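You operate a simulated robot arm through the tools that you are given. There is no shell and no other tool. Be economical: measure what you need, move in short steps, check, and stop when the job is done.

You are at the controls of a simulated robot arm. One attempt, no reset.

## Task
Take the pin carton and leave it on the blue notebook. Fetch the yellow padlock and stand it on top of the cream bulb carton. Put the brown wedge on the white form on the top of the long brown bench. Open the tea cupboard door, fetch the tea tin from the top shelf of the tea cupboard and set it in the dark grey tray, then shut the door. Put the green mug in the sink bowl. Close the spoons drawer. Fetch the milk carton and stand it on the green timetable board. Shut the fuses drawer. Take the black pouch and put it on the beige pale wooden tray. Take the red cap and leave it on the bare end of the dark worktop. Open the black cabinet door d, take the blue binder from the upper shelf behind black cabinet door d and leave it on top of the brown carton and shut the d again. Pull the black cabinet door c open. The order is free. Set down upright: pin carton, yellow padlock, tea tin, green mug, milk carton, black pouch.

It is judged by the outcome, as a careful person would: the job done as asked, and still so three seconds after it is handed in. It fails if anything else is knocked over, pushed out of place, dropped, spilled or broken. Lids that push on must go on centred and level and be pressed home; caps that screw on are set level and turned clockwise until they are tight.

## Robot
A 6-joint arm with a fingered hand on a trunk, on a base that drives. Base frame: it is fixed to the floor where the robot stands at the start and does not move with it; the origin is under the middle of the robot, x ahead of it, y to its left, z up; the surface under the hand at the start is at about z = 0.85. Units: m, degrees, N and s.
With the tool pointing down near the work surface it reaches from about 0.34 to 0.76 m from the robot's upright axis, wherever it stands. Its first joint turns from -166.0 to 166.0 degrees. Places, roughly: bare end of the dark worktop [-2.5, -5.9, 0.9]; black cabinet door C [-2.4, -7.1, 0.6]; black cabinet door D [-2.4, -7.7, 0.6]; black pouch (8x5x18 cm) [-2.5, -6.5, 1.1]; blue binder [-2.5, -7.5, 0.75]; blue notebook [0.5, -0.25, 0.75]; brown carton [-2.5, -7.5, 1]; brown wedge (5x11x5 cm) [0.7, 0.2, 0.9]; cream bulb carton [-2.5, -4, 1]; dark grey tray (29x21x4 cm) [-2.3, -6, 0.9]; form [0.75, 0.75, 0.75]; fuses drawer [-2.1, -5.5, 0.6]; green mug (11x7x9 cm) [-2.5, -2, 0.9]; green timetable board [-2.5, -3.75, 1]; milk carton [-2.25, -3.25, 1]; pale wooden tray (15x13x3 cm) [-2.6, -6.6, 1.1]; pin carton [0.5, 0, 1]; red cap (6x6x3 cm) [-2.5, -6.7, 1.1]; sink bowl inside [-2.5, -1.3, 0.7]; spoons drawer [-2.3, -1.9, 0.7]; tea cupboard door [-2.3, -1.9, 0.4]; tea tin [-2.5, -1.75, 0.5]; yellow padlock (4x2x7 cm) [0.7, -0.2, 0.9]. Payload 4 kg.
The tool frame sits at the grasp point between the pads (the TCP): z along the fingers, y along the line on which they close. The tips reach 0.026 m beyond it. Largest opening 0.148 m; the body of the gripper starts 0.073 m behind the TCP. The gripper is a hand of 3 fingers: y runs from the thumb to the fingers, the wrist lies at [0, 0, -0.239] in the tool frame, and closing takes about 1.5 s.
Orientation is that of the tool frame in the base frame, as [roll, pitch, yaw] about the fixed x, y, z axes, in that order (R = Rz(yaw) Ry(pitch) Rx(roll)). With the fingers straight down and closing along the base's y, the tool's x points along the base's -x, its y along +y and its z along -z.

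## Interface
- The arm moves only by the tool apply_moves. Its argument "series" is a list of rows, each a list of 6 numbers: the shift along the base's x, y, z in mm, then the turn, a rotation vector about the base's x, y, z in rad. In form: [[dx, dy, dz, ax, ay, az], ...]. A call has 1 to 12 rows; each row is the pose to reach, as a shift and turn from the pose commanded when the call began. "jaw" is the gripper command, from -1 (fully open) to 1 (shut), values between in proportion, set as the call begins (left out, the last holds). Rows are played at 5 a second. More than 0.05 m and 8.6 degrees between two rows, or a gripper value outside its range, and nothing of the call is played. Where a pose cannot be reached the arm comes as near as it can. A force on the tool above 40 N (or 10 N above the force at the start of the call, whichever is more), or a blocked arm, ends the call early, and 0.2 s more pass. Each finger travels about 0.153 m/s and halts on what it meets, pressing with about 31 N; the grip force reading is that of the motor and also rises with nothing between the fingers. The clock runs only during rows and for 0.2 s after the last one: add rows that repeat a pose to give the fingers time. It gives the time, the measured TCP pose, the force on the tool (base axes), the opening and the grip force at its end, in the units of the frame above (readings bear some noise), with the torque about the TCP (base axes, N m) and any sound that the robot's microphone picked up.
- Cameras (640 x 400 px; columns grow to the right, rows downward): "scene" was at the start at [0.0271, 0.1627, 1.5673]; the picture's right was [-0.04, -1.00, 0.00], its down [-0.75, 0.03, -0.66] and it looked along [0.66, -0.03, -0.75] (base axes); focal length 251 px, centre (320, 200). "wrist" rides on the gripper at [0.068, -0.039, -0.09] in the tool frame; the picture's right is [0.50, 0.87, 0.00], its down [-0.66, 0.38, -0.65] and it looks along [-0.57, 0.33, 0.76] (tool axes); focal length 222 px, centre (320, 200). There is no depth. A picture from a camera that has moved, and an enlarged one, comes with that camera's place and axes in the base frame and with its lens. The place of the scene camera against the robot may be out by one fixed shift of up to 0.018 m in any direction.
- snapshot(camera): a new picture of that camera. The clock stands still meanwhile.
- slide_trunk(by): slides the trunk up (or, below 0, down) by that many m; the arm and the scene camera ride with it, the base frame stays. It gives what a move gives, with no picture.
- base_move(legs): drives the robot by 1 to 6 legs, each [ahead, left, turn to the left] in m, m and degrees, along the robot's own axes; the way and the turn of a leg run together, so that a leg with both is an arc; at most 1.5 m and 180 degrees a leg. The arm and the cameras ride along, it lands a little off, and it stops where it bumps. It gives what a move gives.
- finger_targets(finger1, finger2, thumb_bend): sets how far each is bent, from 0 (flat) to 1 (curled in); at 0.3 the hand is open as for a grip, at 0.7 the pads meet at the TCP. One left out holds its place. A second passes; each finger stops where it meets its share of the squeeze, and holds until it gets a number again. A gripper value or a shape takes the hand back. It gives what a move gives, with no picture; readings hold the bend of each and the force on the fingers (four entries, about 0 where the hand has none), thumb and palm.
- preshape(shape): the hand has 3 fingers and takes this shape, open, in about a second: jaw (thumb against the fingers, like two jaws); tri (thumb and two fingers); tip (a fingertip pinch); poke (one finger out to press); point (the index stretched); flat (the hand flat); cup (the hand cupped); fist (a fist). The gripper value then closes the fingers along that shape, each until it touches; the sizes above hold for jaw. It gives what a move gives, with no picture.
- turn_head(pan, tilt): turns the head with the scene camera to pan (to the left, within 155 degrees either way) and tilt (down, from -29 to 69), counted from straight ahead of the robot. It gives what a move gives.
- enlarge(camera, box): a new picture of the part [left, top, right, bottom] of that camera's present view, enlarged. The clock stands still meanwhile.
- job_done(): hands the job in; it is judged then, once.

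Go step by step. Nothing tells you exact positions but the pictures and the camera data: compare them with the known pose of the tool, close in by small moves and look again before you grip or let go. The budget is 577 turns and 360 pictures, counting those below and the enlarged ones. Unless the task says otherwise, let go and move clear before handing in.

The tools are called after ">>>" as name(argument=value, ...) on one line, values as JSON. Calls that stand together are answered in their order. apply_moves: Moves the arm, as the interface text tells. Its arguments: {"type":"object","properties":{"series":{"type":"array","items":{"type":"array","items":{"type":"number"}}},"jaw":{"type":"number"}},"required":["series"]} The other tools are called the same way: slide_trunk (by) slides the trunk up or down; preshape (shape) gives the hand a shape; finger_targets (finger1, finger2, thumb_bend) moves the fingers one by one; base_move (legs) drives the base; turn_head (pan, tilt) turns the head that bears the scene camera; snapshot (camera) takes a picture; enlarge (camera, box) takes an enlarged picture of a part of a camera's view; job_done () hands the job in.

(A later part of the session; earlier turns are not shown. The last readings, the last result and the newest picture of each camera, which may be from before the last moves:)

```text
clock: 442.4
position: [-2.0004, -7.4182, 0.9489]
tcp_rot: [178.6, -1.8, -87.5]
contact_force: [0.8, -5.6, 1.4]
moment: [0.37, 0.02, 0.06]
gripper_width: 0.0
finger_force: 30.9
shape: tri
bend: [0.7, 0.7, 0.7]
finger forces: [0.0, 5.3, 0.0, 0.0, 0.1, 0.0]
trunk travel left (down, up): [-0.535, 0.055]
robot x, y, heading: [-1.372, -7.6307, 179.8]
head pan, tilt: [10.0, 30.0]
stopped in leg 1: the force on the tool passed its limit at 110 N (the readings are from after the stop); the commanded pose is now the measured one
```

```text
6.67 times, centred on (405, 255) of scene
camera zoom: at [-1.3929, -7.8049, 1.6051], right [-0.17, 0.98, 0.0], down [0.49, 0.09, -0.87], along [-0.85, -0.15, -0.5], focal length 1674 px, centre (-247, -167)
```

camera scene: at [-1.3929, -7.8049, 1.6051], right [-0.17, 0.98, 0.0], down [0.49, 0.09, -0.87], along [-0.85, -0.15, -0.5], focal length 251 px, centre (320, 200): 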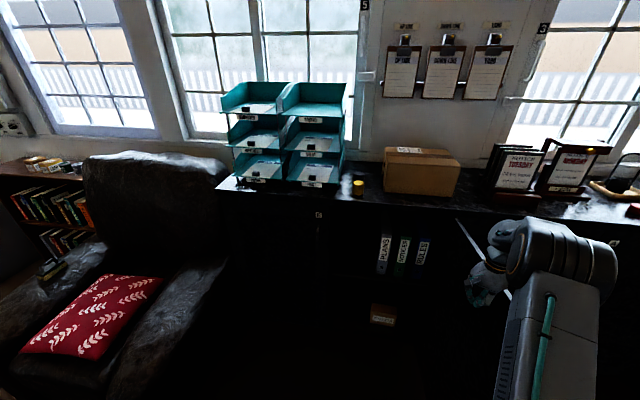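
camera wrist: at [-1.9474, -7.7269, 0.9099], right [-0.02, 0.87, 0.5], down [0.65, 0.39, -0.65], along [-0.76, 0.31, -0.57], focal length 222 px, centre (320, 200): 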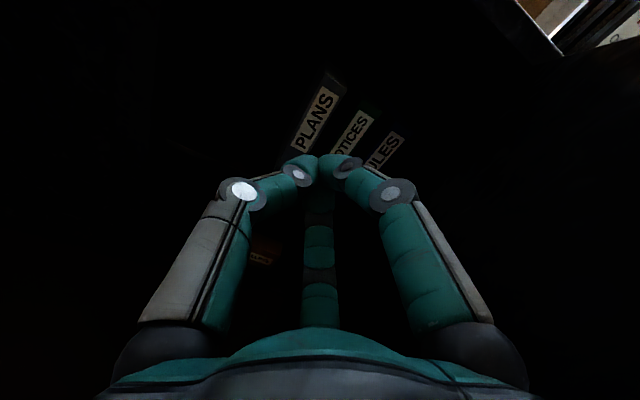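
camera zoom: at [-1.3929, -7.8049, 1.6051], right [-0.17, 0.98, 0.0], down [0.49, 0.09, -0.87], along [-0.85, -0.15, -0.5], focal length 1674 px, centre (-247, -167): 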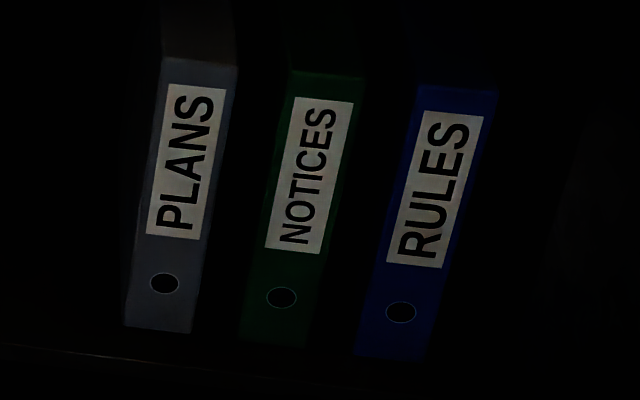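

The door is at its stop (~95°). I back off, turn the hand horizontal (thumb left) and come at the blue binder from the left-front.

>>> base_move(legs=[[0, 0.2, 0], [-0.05, 0, 0]])

>>> apply_moves(series=[[4, 0, 6, 0, 0.143, 0], [8, 0, 12, 0, 0.286, 0], [12, 0, 18, 0, 0.429, 0], [16, 0, 24, 0, 0.571, 0], [20, 0, 30, 0, 0.714, 0], [20, 0, 36, 0, 0.857, 0], [20, 0, 42, 0, 1.0, 0], [20, 0, 48, 0, 1.143, 0], [20, 0, 54, 0, 1.286, 0], [20, 0, 60, 0, 1.43, 0], [20, 0, 60, 0, 1.571, 0], [20, 0, 60, 0, 1.571, 0]])

>>> apply_moves(series=[[0, 0, 0, -0.143, 0, 0], [0, 0, 0, -0.286, 0, 0], [0, 0, 0, -0.429, 0, 0], [0, 0, 0, -0.571, 0, 0], [0, 0, 0, -0.714, 0, 0], [0, 0, 0, -0.857, 0, 0], [0, 0, 0, -1.0, 0, 0], [0, 0, 0, -1.143, 0, 0], [0, 0, 0, -1.286, 0, 0], [0, 0, 0, -1.43, 0, 0], [0, 0, 0, -1.571, 0, 0], [0, 0, 0, -1.571, 0, 0]], jaw=-0.5)

>>> slide_trunk(by=-0.25)

>>> snapshot(camera="wrist")

>>> snapshot(camera="scene")

```text
clock: 444.5
position: [-1.9503, -7.625, 0.9494]
tcp_rot: [178.5, -1.8, -87.6]
contact_force: [0.5, -0.2, 1.0]
moment: [0.0, 0.01, -0.02]
gripper_width: 0.0
finger_force: 31.2
shape: tri
bend: [0.7, 0.7, 0.7]
finger forces: [0.0, 0.0, 0.0, 0.0, 0.0, 0.0]
trunk travel left (down, up): [-0.535, 0.055]
robot x, y, heading: [-1.3233, -7.835, 179.8]
head pan, tilt: [10.0, 30.0]
```

```text
clock: 447.1
position: [-1.9301, -7.6242, 1.0084]
tcp_rot: [88.6, 2.4, -88.1]
contact_force: [0.0, -0.8, 0.5]
moment: [0.01, 0.04, -0.01]
gripper_width: 0.0
finger_force: 30.7
shape: tri
bend: [0.7, 0.7, 0.7]
finger forces: [0.1, 0.0, 0.0, 0.0, 0.0, 0.1]
trunk travel left (down, up): [-0.535, 0.055]
robot x, y, heading: [-1.3231, -7.8354, 180.0]
head pan, tilt: [10.0, 30.0]
```

```text
clock: 449.7
position: [-1.9298, -7.6241, 1.0092]
tcp_rot: [49.7, -87.1, -51.0]
contact_force: [0.4, -0.2, -0.5]
moment: [0.01, 0.0, -0.02]
gripper_width: 0.1104
finger_force: 0.0
shape: tri
bend: [0.27, 0.27, 0.55]
finger forces: [0.0, 0.0, 0.0, 0.0, 0.0, 0.0]
trunk travel left (down, up): [-0.535, 0.055]
robot x, y, heading: [-1.3209, -7.8394, 180.2]
head pan, tilt: [10.0, 30.0]
```

```text
clock: 452.3
position: [-1.9296, -7.6244, 0.7597]
tcp_rot: [51.0, -87.0, -52.4]
contact_force: [0.7, -0.7, -0.4]
moment: [-0.01, 0.02, -0.01]
gripper_width: 0.1107
finger_force: 0.1
shape: tri
bend: [0.27, 0.27, 0.55]
finger forces: [0.0, 0.1, 0.1, 0.0, 0.0, 0.1]
trunk travel left (down, up): [-0.285, 0.305]
robot x, y, heading: [-1.325, -7.837, 179.7]
head pan, tilt: [10.0, 30.0]
```

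```text
115 pictures are left
camera wrist: at [-1.8384, -7.668, 0.8221], right [0.04, 0.84, 0.53], down [0.64, 0.39, -0.66], along [-0.77, 0.37, -0.53], focal length 222 px, centre (320, 200)
```

wrist: 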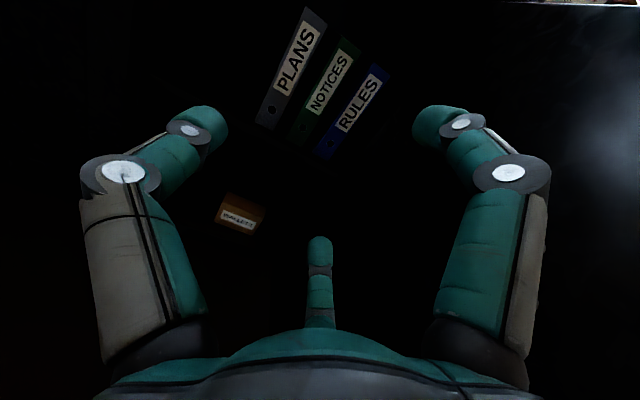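

```text
114 pictures are left
camera scene: at [-1.3432, -8.0102, 1.3553], right [-0.17, 0.98, 0.0], down [0.49, 0.09, -0.87], along [-0.85, -0.15, -0.5], focal length 251 px, centre (320, 200)
```

scene: 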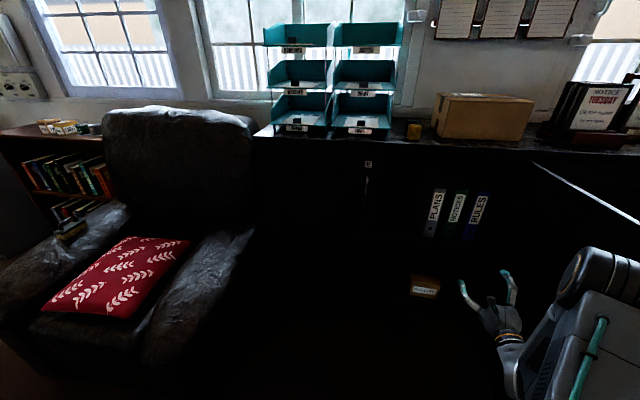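

>>> base_move(legs=[[0.3, 0, 0]])

>>> apply_moves(series=[[0, 40, -10, 0, 0, 0], [0, 80, -20, 0, 0, 0], [0, 120, -30, 0, 0, 0], [0, 160, -35, 0, 0, 0], [0, 164, -35, 0, 0, 0]])

>>> snapshot(camera="wrist")

```text
clock: 454.3
position: [-2.2263, -7.6254, 0.7599]
tcp_rot: [51.0, -86.9, -52.1]
contact_force: [-0.1, 0.7, 0.0]
moment: [-0.02, 0.04, 0.03]
gripper_width: 0.1105
finger_force: 0.1
shape: tri
bend: [0.27, 0.27, 0.55]
finger forces: [0.0, 0.1, 0.1, 0.0, 0.0, 0.0]
trunk travel left (down, up): [-0.285, 0.305]
robot x, y, heading: [-1.6177, -7.8408, -179.8]
head pan, tilt: [10.0, 30.0]
```

```text
clock: 455.5
position: [-2.2262, -7.46, 0.7253]
tcp_rot: [51.2, -87.0, -52.5]
contact_force: [-0.2, -0.3, 0.6]
moment: [-0.01, -0.05, -0.04]
gripper_width: 0.111
finger_force: 0.1
shape: tri
bend: [0.27, 0.27, 0.55]
finger forces: [0.0, 0.1, 0.0, 0.1, 0.0, 0.0]
trunk travel left (down, up): [-0.285, 0.305]
robot x, y, heading: [-1.6182, -7.8395, -179.8]
head pan, tilt: [10.0, 30.0]
```

```text
113 pictures are left
camera wrist: at [-2.1336, -7.5038, 0.7867], right [0.04, 0.84, 0.53], down [0.64, 0.39, -0.66], along [-0.77, 0.37, -0.53], focal length 222 px, centre (320, 200)
```

wrist: 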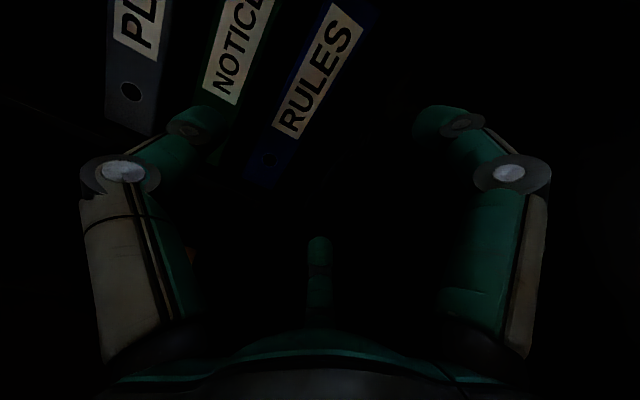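

>>> apply_moves(series=[[-40, 3, -5, 0, 0, 0], [-80, 4, -5, 0, 0, 0], [-120, 4, -5, 0, 0, 0], [-120, 4, -5, 0, 0, 0]])

>>> snapshot(camera="wrist")

```text
clock: 456.5
position: [-2.3445, -7.4565, 0.7207]
tcp_rot: [50.9, -87.0, -52.2]
contact_force: [0.1, -0.2, 0.7]
moment: [-0.04, 0.06, 0.01]
gripper_width: 0.1111
finger_force: 0.0
shape: tri
bend: [0.27, 0.27, 0.55]
finger forces: [0.1, 0.0, 0.0, 0.1, 0.0, 0.0]
trunk travel left (down, up): [-0.285, 0.305]
robot x, y, heading: [-1.6173, -7.8401, -180.0]
head pan, tilt: [10.0, 30.0]
```

```text
112 pictures are left
camera wrist: at [-2.2526, -7.5005, 0.7837], right [0.04, 0.84, 0.53], down [0.64, 0.39, -0.66], along [-0.77, 0.37, -0.53], focal length 222 px, centre (320, 200)
```

wrist: 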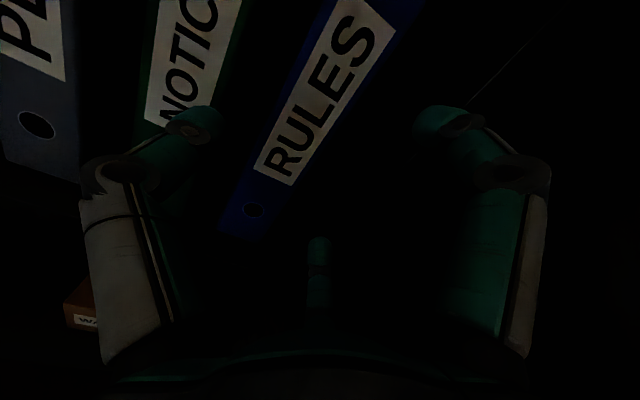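

>>> apply_moves(series=[[0, 8, 0, 0, 0, 0], [-25, 8, 0, 0, 0, 0], [-50, 8, 0, 0, 0, 0], [-75, 8, 0, 0, 0, 0], [-95, 8, 0, 0, 0, 0], [-105, 8, 0, 0, 0, 0], [-105, 8, 0, 0, 0, 0]])

>>> snapshot(camera="wrist")

```text
clock: 458.1
position: [-2.4517, -7.4519, 0.7187]
tcp_rot: [51.1, -87.0, -52.4]
contact_force: [0.4, -0.3, -0.8]
moment: [0.03, 0.03, -0.01]
gripper_width: 0.1107
finger_force: 0.1
shape: tri
bend: [0.27, 0.27, 0.55]
finger forces: [0.0, 0.1, 0.1, 0.0, 0.1, 0.2]
trunk travel left (down, up): [-0.285, 0.305]
robot x, y, heading: [-1.6224, -7.8395, -180.1]
head pan, tilt: [10.0, 30.0]
```

```text
111 pictures are left
camera wrist: at [-2.3594, -7.4943, 0.7813], right [0.04, 0.84, 0.53], down [0.64, 0.39, -0.66], along [-0.77, 0.37, -0.53], focal length 222 px, centre (320, 200)
```

wrist: 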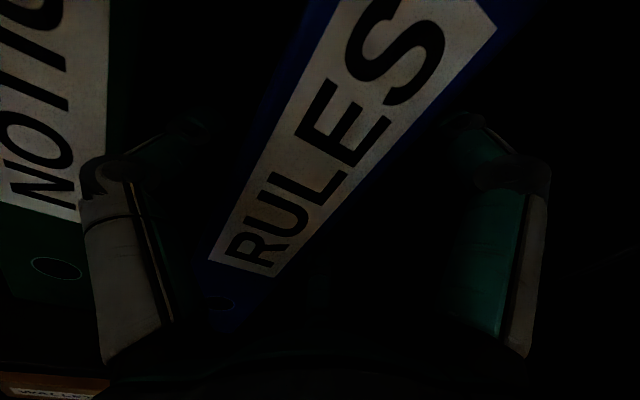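

>>> apply_moves(series=[[0, 0, 0, 0, 0, 0], [0, 0, 0, 0, 0, 0], [0, 0, 0, 0, 0, 0], [0, 0, 0, 0, 0, 0], [0, 0, 0, 0, 0, 0], [0, 0, 0, 0, 0, 0]], jaw=1)

>>> snapshot(camera="wrist")

```text
clock: 459.5
position: [-2.4511, -7.4492, 0.7181]
tcp_rot: [51.2, -87.0, -52.5]
contact_force: [0.3, -1.4, 0.0]
moment: [-0.18, -0.06, 0.08]
gripper_width: 0.0589
finger_force: 30.8
shape: tri
bend: [0.8, 0.78, 0.7]
finger forces: [17.3, 19.5, 0.0, 0.0, 34.4, 0.3]
trunk travel left (down, up): [-0.285, 0.305]
robot x, y, heading: [-1.618, -7.8389, -180.1]
head pan, tilt: [10.0, 30.0]
```

```text
110 pictures are left
camera wrist: at [-2.3592, -7.4943, 0.7812], right [0.04, 0.84, 0.53], down [0.64, 0.39, -0.66], along [-0.77, 0.37, -0.53], focal length 222 px, centre (320, 200)
```

wrist: 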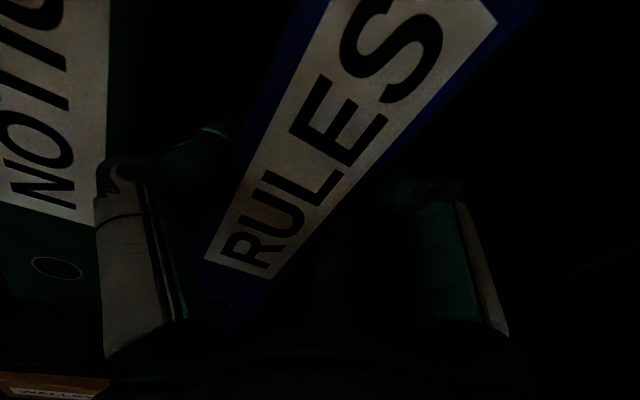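

>>> apply_moves(series=[[0, 0, 4, 0, 0, 0], [0, 0, 8, 0, 0, 0], [0, 0, 12, 0, 0, 0], [0, 0, 12, 0, 0, 0]])

>>> apply_moves(series=[[15, 0, 0, 0, 0, 0], [30, 0, 0, 0, 0, 0], [45, 0, 0, 0, 0, 0], [60, 0, 0, 0, 0, 0], [75, 0, 0, 0, 0, 0], [90, 0, 0, 0, 0, 0], [105, 0, 0, 0, 0, 0], [120, 0, 0, 0, 0, 0]])

>>> snapshot(camera="wrist")

>>> snapshot(camera="scene")

```text
clock: 460.5
position: [-2.4533, -7.4518, 0.7303]
tcp_rot: [52.4, -87.1, -53.7]
contact_force: [0.1, -7.6, -9.5]
moment: [-0.22, 0.32, -0.71]
gripper_width: 0.0592
finger_force: 30.8
shape: tri
bend: [0.8, 0.78, 0.7]
finger forces: [17.7, 20.7, 0.0, 0.0, 34.4, 8.0]
trunk travel left (down, up): [-0.285, 0.305]
robot x, y, heading: [-1.6208, -7.837, -180.0]
head pan, tilt: [10.0, 30.0]
```

```text
clock: 462.3
position: [-2.3317, -7.4504, 0.7305]
tcp_rot: [50.9, -86.9, -52.1]
contact_force: [0.3, -0.2, -2.8]
moment: [-0.02, -0.1, -0.01]
gripper_width: 0.059
finger_force: 30.8
shape: tri
bend: [0.8, 0.78, 0.7]
finger forces: [18.5, 21.1, 0.0, 0.1, 34.4, 0.1]
trunk travel left (down, up): [-0.285, 0.305]
robot x, y, heading: [-1.617, -7.8364, -179.8]
head pan, tilt: [10.0, 30.0]
```

```text
109 pictures are left
camera wrist: at [-2.2397, -7.4939, 0.7936], right [0.04, 0.84, 0.53], down [0.64, 0.39, -0.66], along [-0.77, 0.37, -0.53], focal length 222 px, centre (320, 200)
```

wrist: 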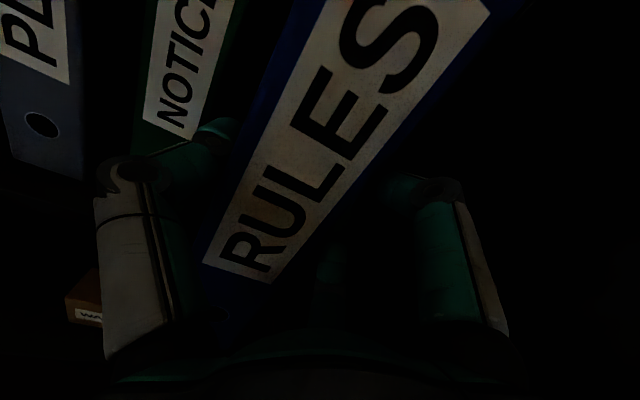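

```text
108 pictures are left
camera scene: at [-1.6389, -8.0104, 1.3553], right [-0.18, 0.98, 0.0], down [0.49, 0.09, -0.87], along [-0.85, -0.15, -0.5], focal length 251 px, centre (320, 200)
```

scene: 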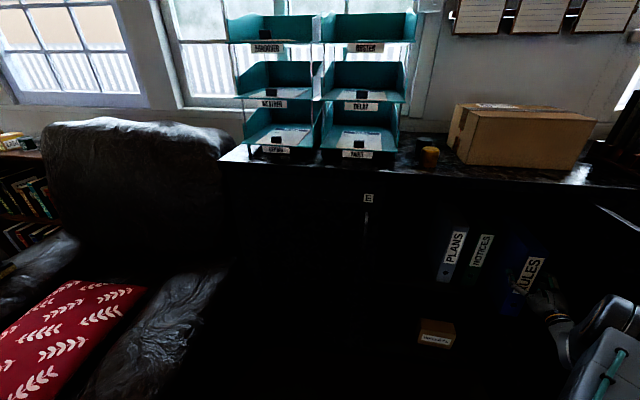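

>>> apply_moves(series=[[20, 0, 0, 0, 0, 0], [40, 0, 0, 0, 0, 0], [60, 0, 0, 0, 0, 0], [80, 0, 0, 0, 0, 0], [100, 0, 0, 0, 0, 0]])

>>> base_move(legs=[[-0.3, 0.05, 0]])

>>> snapshot(camera="scene")

>>> snapshot(camera="wrist")

```text
clock: 463.5
position: [-2.2304, -7.4495, 0.7315]
tcp_rot: [51.3, -86.9, -52.6]
contact_force: [0.7, -0.1, -2.7]
moment: [0.02, -0.1, 0.01]
gripper_width: 0.0589
finger_force: 30.5
shape: tri
bend: [0.8, 0.78, 0.7]
finger forces: [18.8, 21.5, 0.0, 0.0, 34.3, 0.1]
trunk travel left (down, up): [-0.285, 0.305]
robot x, y, heading: [-1.6222, -7.8389, -179.6]
head pan, tilt: [10.0, 30.0]
```

```text
clock: 465.6
position: [-1.9347, -7.4995, 0.7308]
tcp_rot: [51.4, -87.0, -52.6]
contact_force: [-1.3, 0.4, -5.3]
moment: [0.11, -0.24, 0.0]
gripper_width: 0.0587
finger_force: 30.5
shape: tri
bend: [0.8, 0.79, 0.7]
finger forces: [24.9, 31.0, 0.0, 0.0, 34.4, 0.0]
trunk travel left (down, up): [-0.285, 0.305]
robot x, y, heading: [-1.3205, -7.8894, -179.8]
head pan, tilt: [10.0, 30.0]
```

```text
107 pictures are left
camera scene: at [-1.3428, -8.0593, 1.3553], right [-0.17, 0.98, 0.0], down [0.49, 0.09, -0.87], along [-0.85, -0.15, -0.5], focal length 251 px, centre (320, 200)
```

scene: 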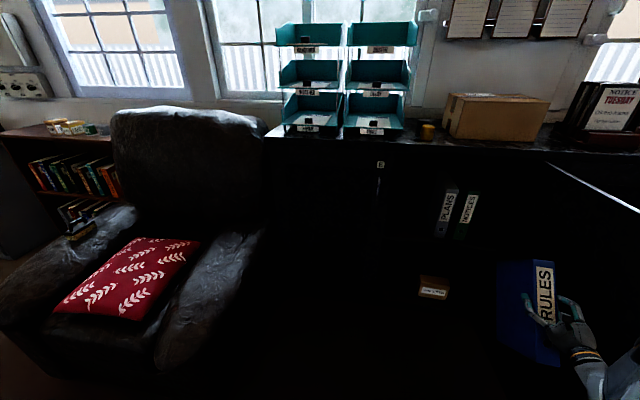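

```text
106 pictures are left
camera wrist: at [-1.8427, -7.5421, 0.7937], right [0.04, 0.84, 0.53], down [0.64, 0.39, -0.66], along [-0.77, 0.37, -0.53], focal length 222 px, centre (320, 200)
```

wrist: 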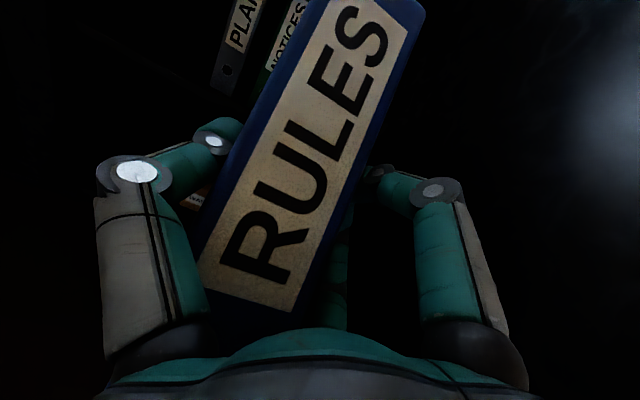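

>>> slide_trunk(by=0.3)

>>> apply_moves(series=[[0, -10, 15, 0.143, 0, 0], [0, -20, 30, 0.286, 0, 0], [0, -30, 45, 0.429, 0, 0], [0, -40, 60, 0.571, 0, 0], [0, -50, 75, 0.714, 0, 0], [0, -60, 90, 0.857, 0, 0], [0, -70, 105, 1.0, 0, 0], [0, -80, 120, 1.143, 0, 0], [0, -90, 140, 1.286, 0, 0], [0, -100, 160, 1.43, 0, 0], [0, -100, 180, 1.571, 0, 0], [0, -100, 200, 1.571, 0, 0]])

>>> snapshot(camera="scene")

>>> snapshot(camera="wrist")

```text
clock: 468.6
position: [-1.9341, -7.4989, 1.0307]
tcp_rot: [51.3, -87.0, -52.6]
contact_force: [0.6, 0.4, -6.2]
moment: [0.07, -0.23, -0.01]
gripper_width: 0.0585
finger_force: 31.2
shape: tri
bend: [0.8, 0.79, 0.7]
finger forces: [25.1, 30.8, 0.0, 0.1, 34.4, 0.0]
trunk travel left (down, up): [-0.585, 0.005]
robot x, y, heading: [-1.3256, -7.8889, -180.1]
head pan, tilt: [10.0, 30.0]
```

```text
clock: 471.2
position: [-1.9344, -7.5996, 1.2299]
tcp_rot: [88.8, 2.6, -88.2]
contact_force: [0.4, 0.3, -4.9]
moment: [-0.5, -0.24, -0.02]
gripper_width: 0.0594
finger_force: 31.1
shape: tri
bend: [0.82, 0.76, 0.7]
finger forces: [27.4, 35.9, 0.0, 0.0, 40.6, 0.0]
trunk travel left (down, up): [-0.585, 0.005]
robot x, y, heading: [-1.3237, -7.8883, -180.1]
head pan, tilt: [10.0, 30.0]
```

```text
105 pictures are left
camera scene: at [-1.3426, -8.0594, 1.6552], right [-0.17, 0.98, 0.0], down [0.49, 0.09, -0.87], along [-0.85, -0.15, -0.5], focal length 251 px, centre (320, 200)
```

scene: 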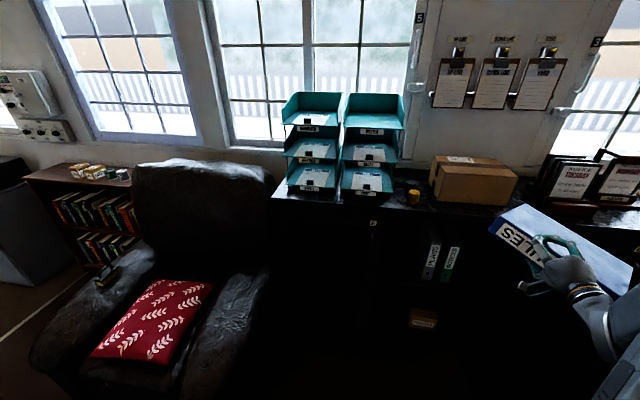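

```text
104 pictures are left
camera wrist: at [-1.8433, -7.6622, 1.1864], right [0.04, -0.54, 0.84], down [0.64, 0.66, 0.39], along [-0.77, 0.53, 0.37], focal length 222 px, centre (320, 200)
```

wrist: 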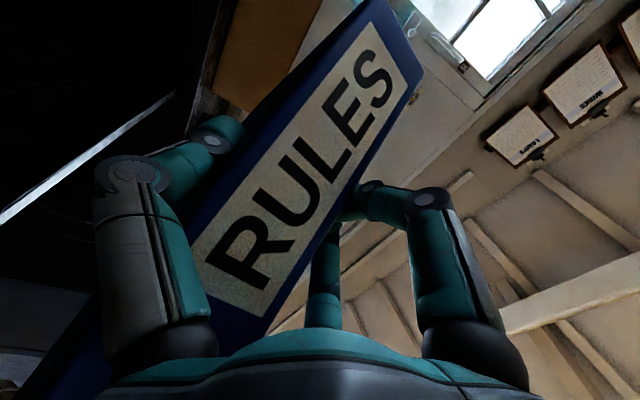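

>>> enlarge(camera="scene", box=[400, 130, 640, 320])

```text
2.11 times, centred on (520, 225) of scene
camera zoom: at [-1.3426, -8.0594, 1.6552], right [-0.17, 0.98, 0.0], down [0.49, 0.09, -0.87], along [-0.85, -0.15, -0.5], focal length 529 px, centre (-101, 147)
```

zoom: 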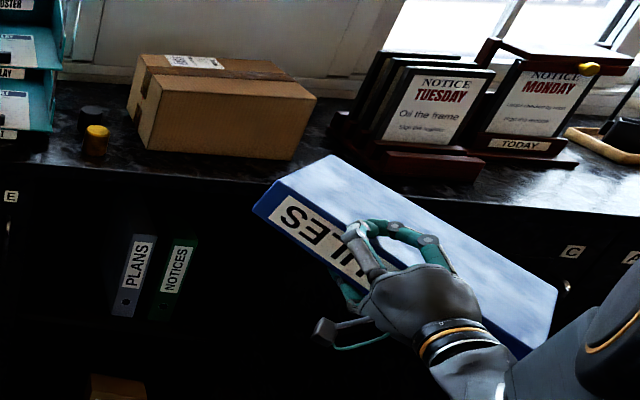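

Binder is held, lying nearly flat. I raise it and drive in so it comes over the carton.

>>> apply_moves(series=[[0, 0, 20, 0, 0, 0], [0, 0, 35, 0, 0, 0], [0, 0, 35, 0, 0, 0]])

>>> base_move(legs=[[0.48, 0, 0]])

>>> snapshot(camera="scene")

>>> snapshot(camera="wrist")

```text
clock: 472.0
position: [-1.9327, -7.5994, 1.2651]
tcp_rot: [88.7, 2.4, -88.1]
contact_force: [0.5, 0.4, -5.8]
moment: [-0.53, -0.21, 0.02]
gripper_width: 0.0593
finger_force: 30.9
shape: tri
bend: [0.82, 0.76, 0.7]
finger forces: [27.5, 35.9, 0.0, 0.0, 40.8, 0.1]
trunk travel left (down, up): [-0.585, 0.005]
robot x, y, heading: [-1.3212, -7.888, -179.9]
head pan, tilt: [10.0, 30.0]
```

```text
clock: 474.8
position: [-2.4102, -7.5857, 1.2647]
tcp_rot: [88.7, 2.4, -89.2]
contact_force: [1.3, 2.3, -0.4]
moment: [0.53, 0.09, -0.35]
gripper_width: 0.0588
finger_force: 31.5
shape: tri
bend: [0.82, 0.76, 0.7]
finger forces: [0.0, 38.0, 0.1, 0.0, 33.7, 2.0]
trunk travel left (down, up): [-0.585, 0.005]
robot x, y, heading: [-1.8081, -7.879, 178.7]
head pan, tilt: [10.0, 30.0]
```

```text
102 pictures are left
camera scene: at [-1.8258, -8.0555, 1.6553], right [-0.16, 0.99, 0.0], down [0.49, 0.08, -0.87], along [-0.85, -0.14, -0.5], focal length 251 px, centre (320, 200)
```

scene: 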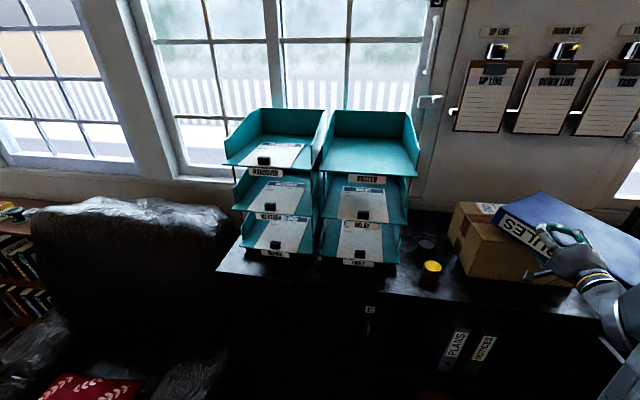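

```text
101 pictures are left
camera wrist: at [-2.3194, -7.6502, 1.2213], right [0.03, -0.54, 0.84], down [0.65, 0.65, 0.39], along [-0.76, 0.54, 0.37], focal length 222 px, centre (320, 200)
```

wrist: 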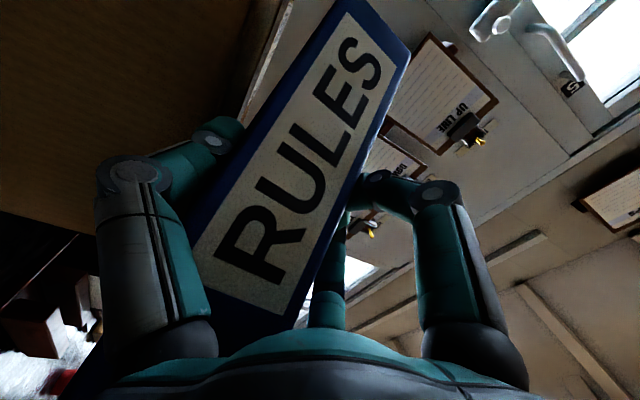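

>>> enlarge(camera="scene", box=[420, 160, 640, 320])

>>> turn_head(pan=-20, tilt=35)

>>> snapshot(camera="scene")

```text
2.50 times, centred on (530, 240) of scene
camera zoom: at [-1.8258, -8.0555, 1.6553], right [-0.16, 0.99, 0.0], down [0.49, 0.08, -0.87], along [-0.85, -0.14, -0.5], focal length 628 px, centre (-205, 100)
```

zoom: 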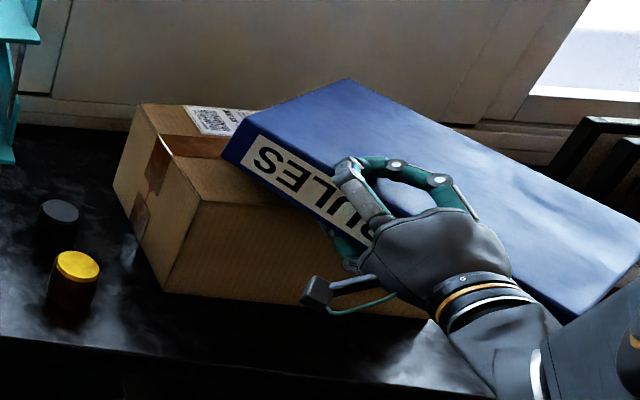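

```text
clock: 475.8
position: [-2.4105, -7.5867, 1.2654]
tcp_rot: [88.7, 2.3, -89.0]
contact_force: [1.2, 2.4, -0.4]
moment: [0.51, 0.05, -0.27]
gripper_width: 0.0586
finger_force: 30.8
shape: tri
bend: [0.82, 0.76, 0.7]
finger forces: [0.0, 38.0, 0.0, 0.1, 33.6, 1.8]
trunk travel left (down, up): [-0.585, 0.005]
robot x, y, heading: [-1.8026, -7.8852, 179.3]
head pan, tilt: [-20.0, 35.0]
```

```text
99 pictures are left
camera scene: at [-1.8188, -8.0098, 1.6475], right [0.36, 0.93, 0.0], down [0.54, -0.2, -0.82], along [-0.77, 0.29, -0.57], focal length 251 px, centre (320, 200)
```

scene: 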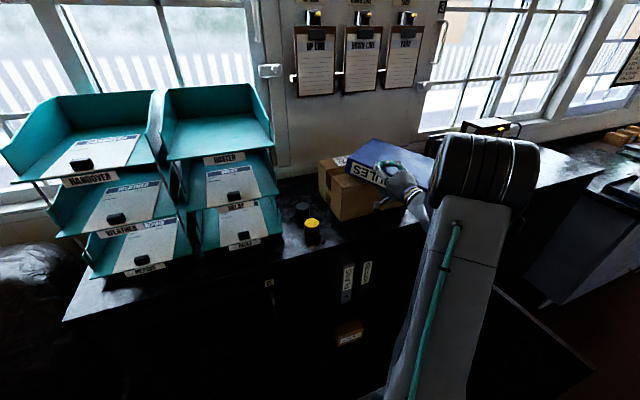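

>>> apply_moves(series=[[0, 0, 15, 0, 0, 0], [0, 0, 30, 0, 0, 0], [0, 0, 45, 0, 0, 0], [0, 0, 45, 0, 0, 0]])

>>> enlarge(camera="scene", box=[290, 110, 530, 260])

```text
clock: 476.8
position: [-2.4101, -7.5861, 1.3093]
tcp_rot: [88.8, 2.4, -89.1]
contact_force: [-0.7, -0.2, -5.1]
moment: [-0.57, -0.14, 0.0]
gripper_width: 0.0588
finger_force: 31.7
shape: tri
bend: [0.81, 0.76, 0.7]
finger forces: [29.6, 36.1, 0.0, 0.0, 40.7, 0.1]
trunk travel left (down, up): [-0.585, 0.005]
robot x, y, heading: [-1.8036, -7.884, 179.0]
head pan, tilt: [-20.0, 35.0]
```

```text
2.67 times, centred on (410, 185) of scene
camera zoom: at [-1.8194, -8.0097, 1.6475], right [0.36, 0.93, 0.0], down [0.54, -0.2, -0.82], along [-0.77, 0.29, -0.57], focal length 670 px, centre (80, 240)
```

zoom: 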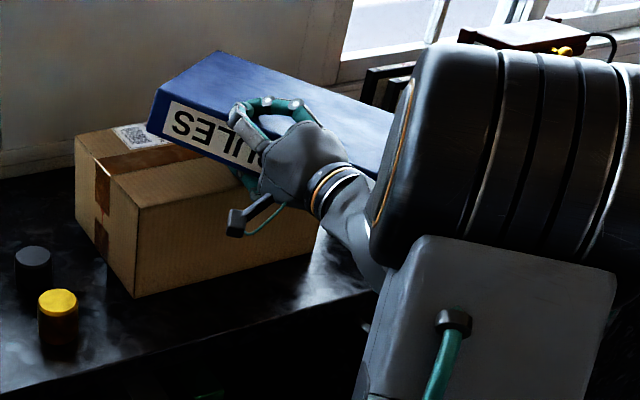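

>>> base_move(legs=[[0.07, 0.06, 0.8]])

>>> apply_moves(series=[[-20, -15, 0, 0, 0, 0], [-40, -30, 0, 0, 0, 0], [-60, -45, 0, 0, 0, 0], [-80, -60, 0, 0, 0, 0], [-85, -75, 0, 0, 0, 0], [-85, -75, 0, 0, 0, 0]])

>>> enlarge(camera="scene", box=[290, 110, 530, 260])

>>> snapshot(camera="wrist")

```text
clock: 477.9
position: [-2.4866, -7.6537, 1.3093]
tcp_rot: [88.8, 2.4, -88.4]
contact_force: [-0.7, -0.3, -4.6]
moment: [-0.55, -0.19, 0.09]
gripper_width: 0.0588
finger_force: 31.0
shape: tri
bend: [0.81, 0.76, 0.7]
finger forces: [30.7, 36.6, 0.0, 0.0, 40.8, 0.1]
trunk travel left (down, up): [-0.585, 0.005]
robot x, y, heading: [-1.8721, -7.9407, 180.0]
head pan, tilt: [-20.0, 35.0]
```

```text
clock: 479.3
position: [-2.5706, -7.728, 1.3109]
tcp_rot: [88.9, 2.4, -88.3]
contact_force: [-0.7, -0.3, -5.8]
moment: [-0.57, -0.18, 0.01]
gripper_width: 0.059
finger_force: 30.9
shape: tri
bend: [0.81, 0.76, 0.7]
finger forces: [28.5, 35.3, 0.0, 0.0, 40.8, 0.0]
trunk travel left (down, up): [-0.585, 0.005]
robot x, y, heading: [-1.8725, -7.9419, 179.9]
head pan, tilt: [-20.0, 35.0]
```

```text
2.67 times, centred on (410, 185) of scene
camera zoom: at [-1.8877, -8.0688, 1.6475], right [0.34, 0.94, 0.0], down [0.54, -0.2, -0.82], along [-0.77, 0.28, -0.57], focal length 670 px, centre (80, 240)
```

zoom: 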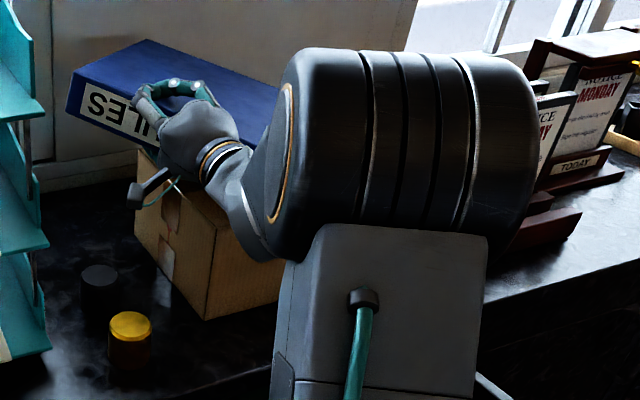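

```text
96 pictures are left
camera wrist: at [-2.4788, -7.7909, 1.2655], right [0.03, -0.53, 0.84], down [0.64, 0.66, 0.39], along [-0.77, 0.53, 0.37], focal length 222 px, centre (320, 200)
```

wrist: 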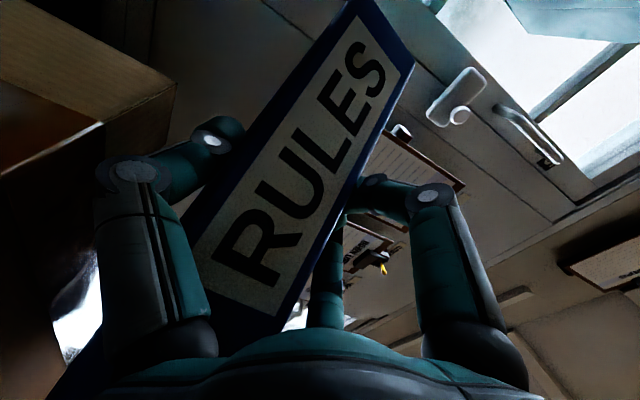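

>>> apply_moves(series=[[0, 0, -12, 0, 0, 0], [0, 0, -24, 0, 0, 0], [0, 0, -36, 0, 0, 0], [0, 0, -48, 0, 0, 0], [0, 0, -60, 0, 0, 0], [0, 0, -70, 0, 0, 0]])

>>> enlarge(camera="scene", box=[290, 110, 530, 260])

>>> snapshot(camera="wrist")

```text
clock: 480.7
position: [-2.5707, -7.7299, 1.2451]
tcp_rot: [88.3, 2.7, -88.2]
contact_force: [-4.5, -1.7, 22.7]
moment: [0.96, -1.51, -0.09]
gripper_width: 0.0549
finger_force: 31.2
shape: tri
bend: [0.8, 0.76, 0.7]
finger forces: [31.0, 43.9, 0.0, 0.0, 31.0, 0.0]
trunk travel left (down, up): [-0.585, 0.005]
robot x, y, heading: [-1.8721, -7.9422, 179.7]
head pan, tilt: [-20.0, 35.0]
```

```text
2.67 times, centred on (410, 185) of scene
camera zoom: at [-1.886, -8.0701, 1.6479], right [0.34, 0.94, 0.0], down [0.54, -0.2, -0.82], along [-0.77, 0.28, -0.57], focal length 670 px, centre (80, 240)
```

zoom: 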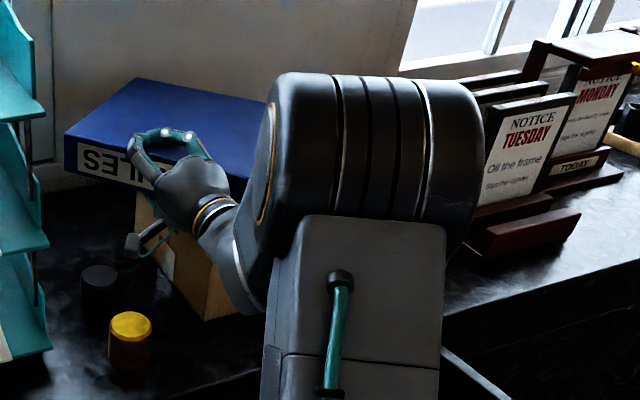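

```text
94 pictures are left
camera wrist: at [-2.4785, -7.7921, 1.1995], right [0.04, -0.54, 0.84], down [0.64, 0.66, 0.39], along [-0.76, 0.53, 0.37], focal length 222 px, centre (320, 200)
```

wrist: 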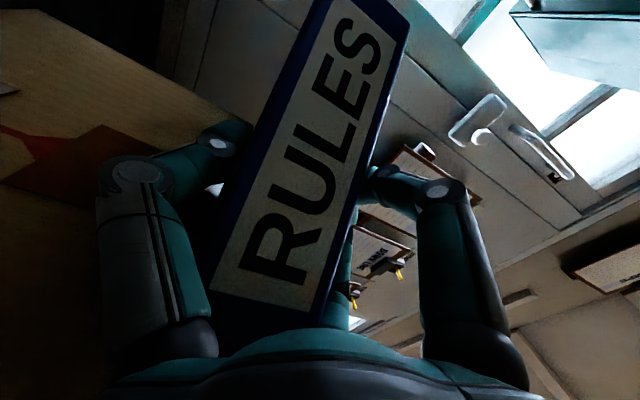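

>>> apply_moves(series=[[0, 0, -4, 0, 0, 0], [0, 0, -8, 0, 0, 0], [0, 0, -12, 0, 0, 0], [0, 0, -12, 0, 0, 0]])

>>> enlarge(camera="scene", box=[290, 110, 450, 210])

```text
clock: 481.1
position: [-2.5695, -7.7297, 1.2453]
tcp_rot: [87.7, 3.1, -88.2]
contact_force: [0.3, -0.5, 15.3]
moment: [0.97, -1.95, -0.27]
gripper_width: 0.0552
finger_force: 31.1
shape: tri
bend: [0.8, 0.76, 0.7]
finger forces: [27.6, 43.5, 0.0, 0.0, 36.2, 0.0]
trunk travel left (down, up): [-0.585, 0.005]
robot x, y, heading: [-1.8739, -7.9406, 180.2]
head pan, tilt: [-20.0, 35.0]
stopped in row 2: the force on the tool passed its limit at 44 N (the readings are from after the stop); the commanded pose is now the measured one
```

```text
4.00 times, centred on (370, 160) of scene
camera zoom: at [-1.8854, -8.07, 1.6472], right [0.34, 0.94, 0.0], down [0.54, -0.2, -0.82], along [-0.77, 0.28, -0.57], focal length 1004 px, centre (120, 360)
```

zoom: 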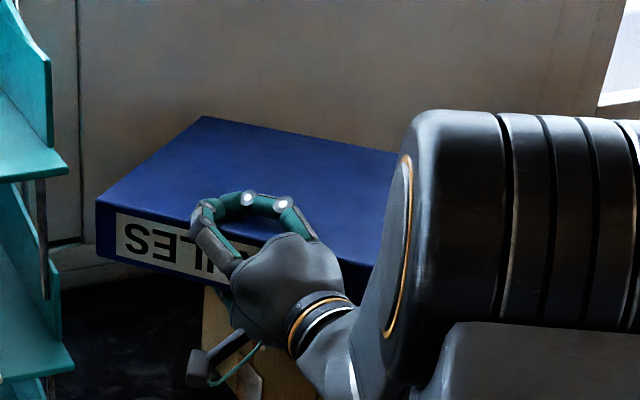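

>>> apply_moves(series=[[0, 0, 0, 0, 0, 0], [0, 0, 0, 0, 0, 0], [0, 0, 0, 0, 0, 0], [0, 0, 0, 0, 0, 0]], jaw=0)

>>> enlarge(camera="scene", box=[290, 110, 450, 210])

>>> snapshot(camera="wrist")

```text
clock: 482.1
position: [-2.5706, -7.7299, 1.244]
tcp_rot: [87.9, 2.9, -88.1]
contact_force: [-1.1, -4.2, 23.6]
moment: [0.64, -1.94, -0.06]
gripper_width: 0.0592
finger_force: 31.3
shape: tri
bend: [0.79, 0.8, 0.7]
finger forces: [17.9, 40.0, 0.1, 0.1, 34.8, 0.0]
trunk travel left (down, up): [-0.585, 0.005]
robot x, y, heading: [-1.8716, -7.945, 180.1]
head pan, tilt: [-20.0, 35.0]
```

```text
4.00 times, centred on (370, 160) of scene
camera zoom: at [-1.8852, -8.0706, 1.6475], right [0.34, 0.94, 0.0], down [0.54, -0.2, -0.82], along [-0.77, 0.28, -0.57], focal length 1004 px, centre (120, 360)
```

zoom: 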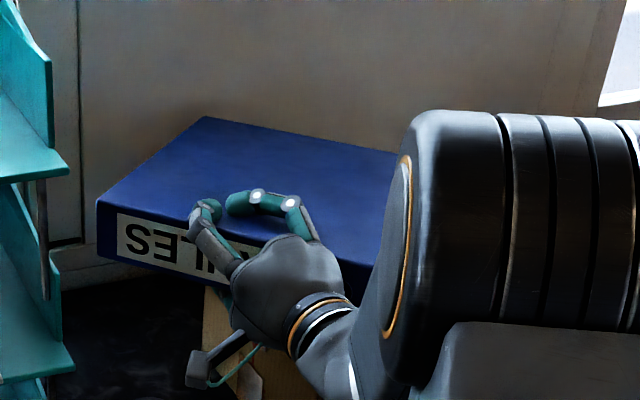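

```text
91 pictures are left
camera wrist: at [-2.4787, -7.7925, 1.198], right [0.05, -0.54, 0.84], down [0.65, 0.66, 0.39], along [-0.76, 0.52, 0.38], focal length 222 px, centre (320, 200)
```

wrist: 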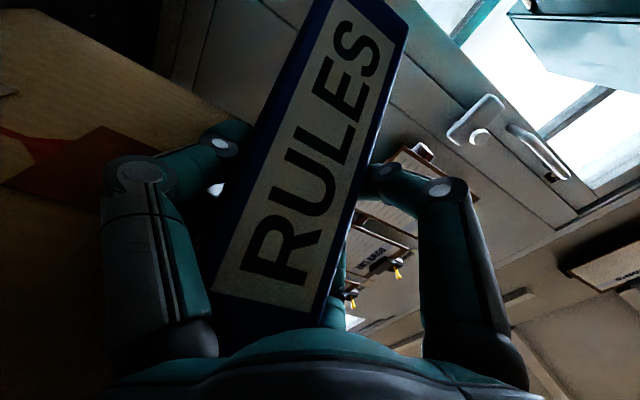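

>>> apply_moves(series=[[0, 0, 0, 0, 0, 0], [0, 0, 0, 0, 0, 0], [0, 0, 0, 0, 0, 0], [0, 0, 0, 0, 0, 0], [0, 0, 0, 0, 0, 0]], jaw=1)

>>> apply_moves(series=[[0, 0, 12, 0, 0, 0], [0, 0, 24, 0, 0, 0], [0, 0, 36, 0, 0, 0], [0, 0, 50, 0, 0, 0], [0, 0, 50, 0, 0, 0]])

>>> enlarge(camera="scene", box=[290, 110, 450, 210])

```text
clock: 483.3
position: [-2.5703, -7.7299, 1.2441]
tcp_rot: [88.0, 2.9, -88.2]
contact_force: [-2.5, -4.7, 29.2]
moment: [0.78, -2.2, -0.09]
gripper_width: 0.059
finger_force: 31.3
shape: tri
bend: [0.79, 0.8, 0.7]
finger forces: [18.4, 44.4, 0.1, 0.0, 34.5, 0.1]
trunk travel left (down, up): [-0.585, 0.005]
robot x, y, heading: [-1.8718, -7.9389, 179.8]
head pan, tilt: [-20.0, 35.0]
```

```text
clock: 484.5
position: [-2.5739, -7.7272, 1.2907]
tcp_rot: [88.2, 2.7, -88.3]
contact_force: [0.3, -0.2, -5.5]
moment: [-0.57, -0.18, 0.05]
gripper_width: 0.0593
finger_force: 31.4
shape: tri
bend: [0.8, 0.8, 0.7]
finger forces: [19.5, 20.0, 0.0, 0.0, 41.4, 0.1]
trunk travel left (down, up): [-0.585, 0.005]
robot x, y, heading: [-1.8776, -7.9398, 180.1]
head pan, tilt: [-20.0, 35.0]
```

```text
4.00 times, centred on (370, 160) of scene
camera zoom: at [-1.8877, -8.0688, 1.6475], right [0.34, 0.94, 0.0], down [0.54, -0.2, -0.82], along [-0.77, 0.28, -0.57], focal length 1004 px, centre (120, 360)
```

zoom: 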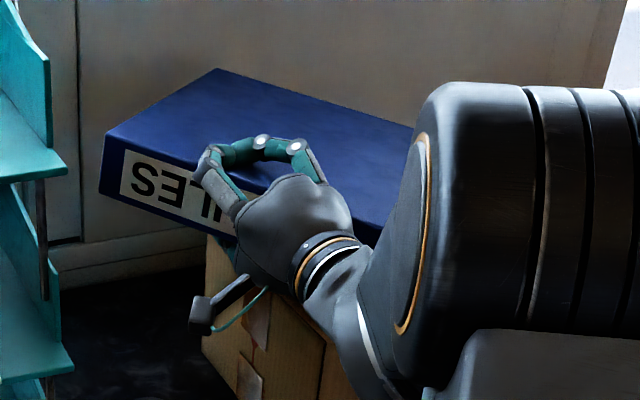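

>>> apply_moves(series=[[5, 5, 20, 0, 0, 0], [15, 25, 20, 0, 0, 0], [25, 45, 20, 0, 0, 0], [35, 65, 20, 0, 0, 0], [39, 72, 20, 0, 0, 0], [39, 72, 20, 0, 0, 0]])

>>> apply_moves(series=[[0, 0, -12, 0, 0, 0], [0, 0, -24, 0, 0, 0], [0, 0, -34, 0, 0, 0], [0, 0, -42, 0, 0, 0], [0, 0, -50, 0, 0, 0], [0, 0, -57, 0, 0, 0], [0, 0, -64, 0, 0, 0]])

>>> enlarge(camera="scene", box=[290, 110, 450, 210])

>>> snapshot(camera="wrist")

```text
clock: 485.9
position: [-2.5311, -7.6579, 1.3105]
tcp_rot: [88.3, 2.8, -88.2]
contact_force: [0.4, -0.7, -5.6]
moment: [-0.56, -0.18, 0.04]
gripper_width: 0.0592
finger_force: 31.1
shape: tri
bend: [0.8, 0.8, 0.7]
finger forces: [19.7, 20.3, 0.0, 0.0, 41.5, 0.0]
trunk travel left (down, up): [-0.585, 0.005]
robot x, y, heading: [-1.8748, -7.943, 180.1]
head pan, tilt: [-20.0, 35.0]
```

```text
clock: 487.1
position: [-2.5308, -7.6577, 1.2734]
tcp_rot: [87.0, 3.7, -88.2]
contact_force: [1.3, -1.3, 17.8]
moment: [-0.5, -0.99, -0.03]
gripper_width: 0.0567
finger_force: 31.6
shape: tri
bend: [0.8, 0.8, 0.7]
finger forces: [20.8, 22.4, 0.0, 0.0, 67.1, 0.0]
trunk travel left (down, up): [-0.585, 0.005]
robot x, y, heading: [-1.8758, -7.9427, 179.9]
head pan, tilt: [-20.0, 35.0]
stopped in row 6: the force on the tool passed its limit at 45 N (the readings are from after the stop); the commanded pose is now the measured one
```

```text
4.00 times, centred on (370, 160) of scene
camera zoom: at [-1.8848, -8.07, 1.6475], right [0.34, 0.94, 0.0], down [0.54, -0.2, -0.82], along [-0.77, 0.28, -0.57], focal length 1004 px, centre (120, 360)
```

zoom: 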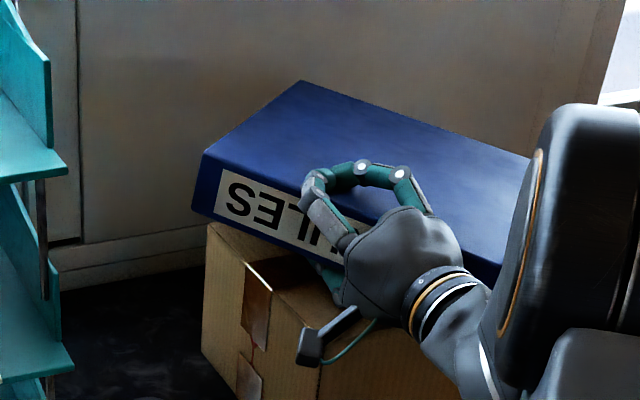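

```text
88 pictures are left
camera wrist: at [-2.4408, -7.7196, 1.2263], right [0.06, -0.55, 0.83], down [0.65, 0.65, 0.38], along [-0.75, 0.52, 0.4], focal length 222 px, centre (320, 200)
```

wrist: 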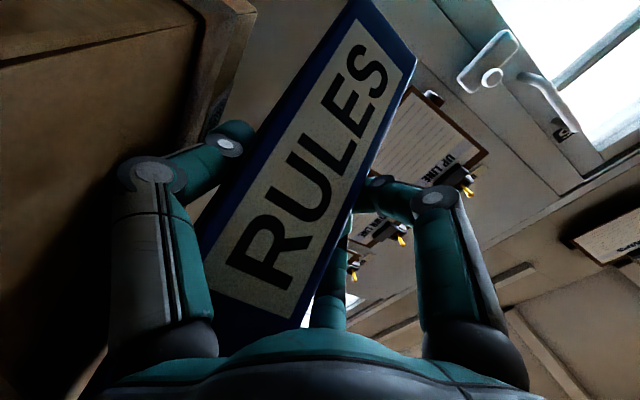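

>>> apply_moves(series=[[0, 0, 2, 0, 0, 0], [0, 0, 4, 0, 0, 0], [0, 0, 4, 0, 0, 0]])

>>> finger_targets(finger1=0.3, finger2=0.3)

>>> enlarge(camera="scene", box=[290, 110, 450, 210])

>>> snapshot(camera="wrist")

```text
clock: 487.9
position: [-2.5317, -7.6567, 1.2746]
tcp_rot: [87.4, 3.3, -88.3]
contact_force: [5.6, -1.0, 9.5]
moment: [-0.48, -1.03, -0.06]
gripper_width: 0.0561
finger_force: 31.3
shape: tri
bend: [0.8, 0.8, 0.7]
finger forces: [20.0, 21.2, 0.0, 0.0, 56.7, 0.0]
trunk travel left (down, up): [-0.585, 0.005]
robot x, y, heading: [-1.8733, -7.9424, 179.9]
head pan, tilt: [-20.0, 35.0]
```

```text
clock: 488.9
position: [-2.5336, -7.6578, 1.2734]
tcp_rot: [87.3, 3.4, -88.3]
contact_force: [-0.2, 0.6, 0.1]
moment: [0.29, -0.64, 0.09]
gripper_width: 0.0794
finger_force: 14.6
shape: fingers
bend: [0.3, 0.28, 0.74]
finger forces: [0.1, 15.1, 0.0, 0.0, 14.6, 0.0]
trunk travel left (down, up): [-0.585, 0.005]
robot x, y, heading: [-1.8696, -7.9396, 179.9]
head pan, tilt: [-20.0, 35.0]
```

```text
4.00 times, centred on (370, 160) of scene
camera zoom: at [-1.8875, -8.0688, 1.6475], right [0.34, 0.94, 0.0], down [0.54, -0.2, -0.82], along [-0.77, 0.28, -0.57], focal length 1004 px, centre (120, 360)
```

zoom: 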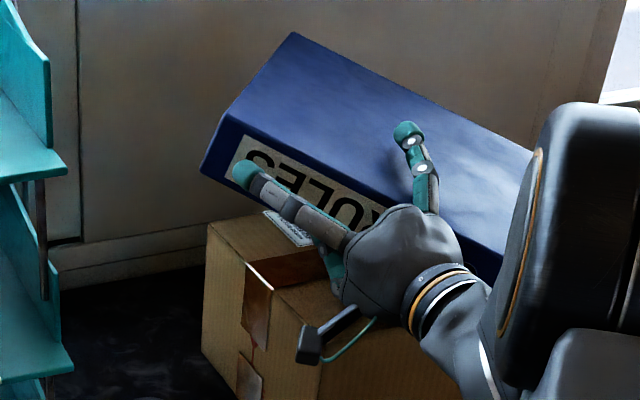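

```text
86 pictures are left
camera wrist: at [-2.4429, -7.7191, 1.2266], right [0.06, -0.55, 0.83], down [0.65, 0.65, 0.39], along [-0.76, 0.52, 0.39], focal length 222 px, centre (320, 200)
```

wrist: 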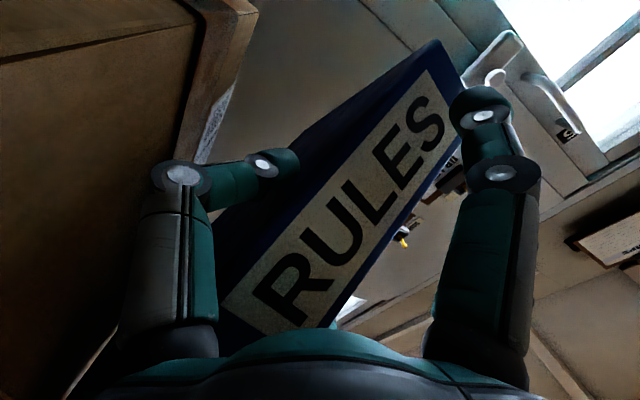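

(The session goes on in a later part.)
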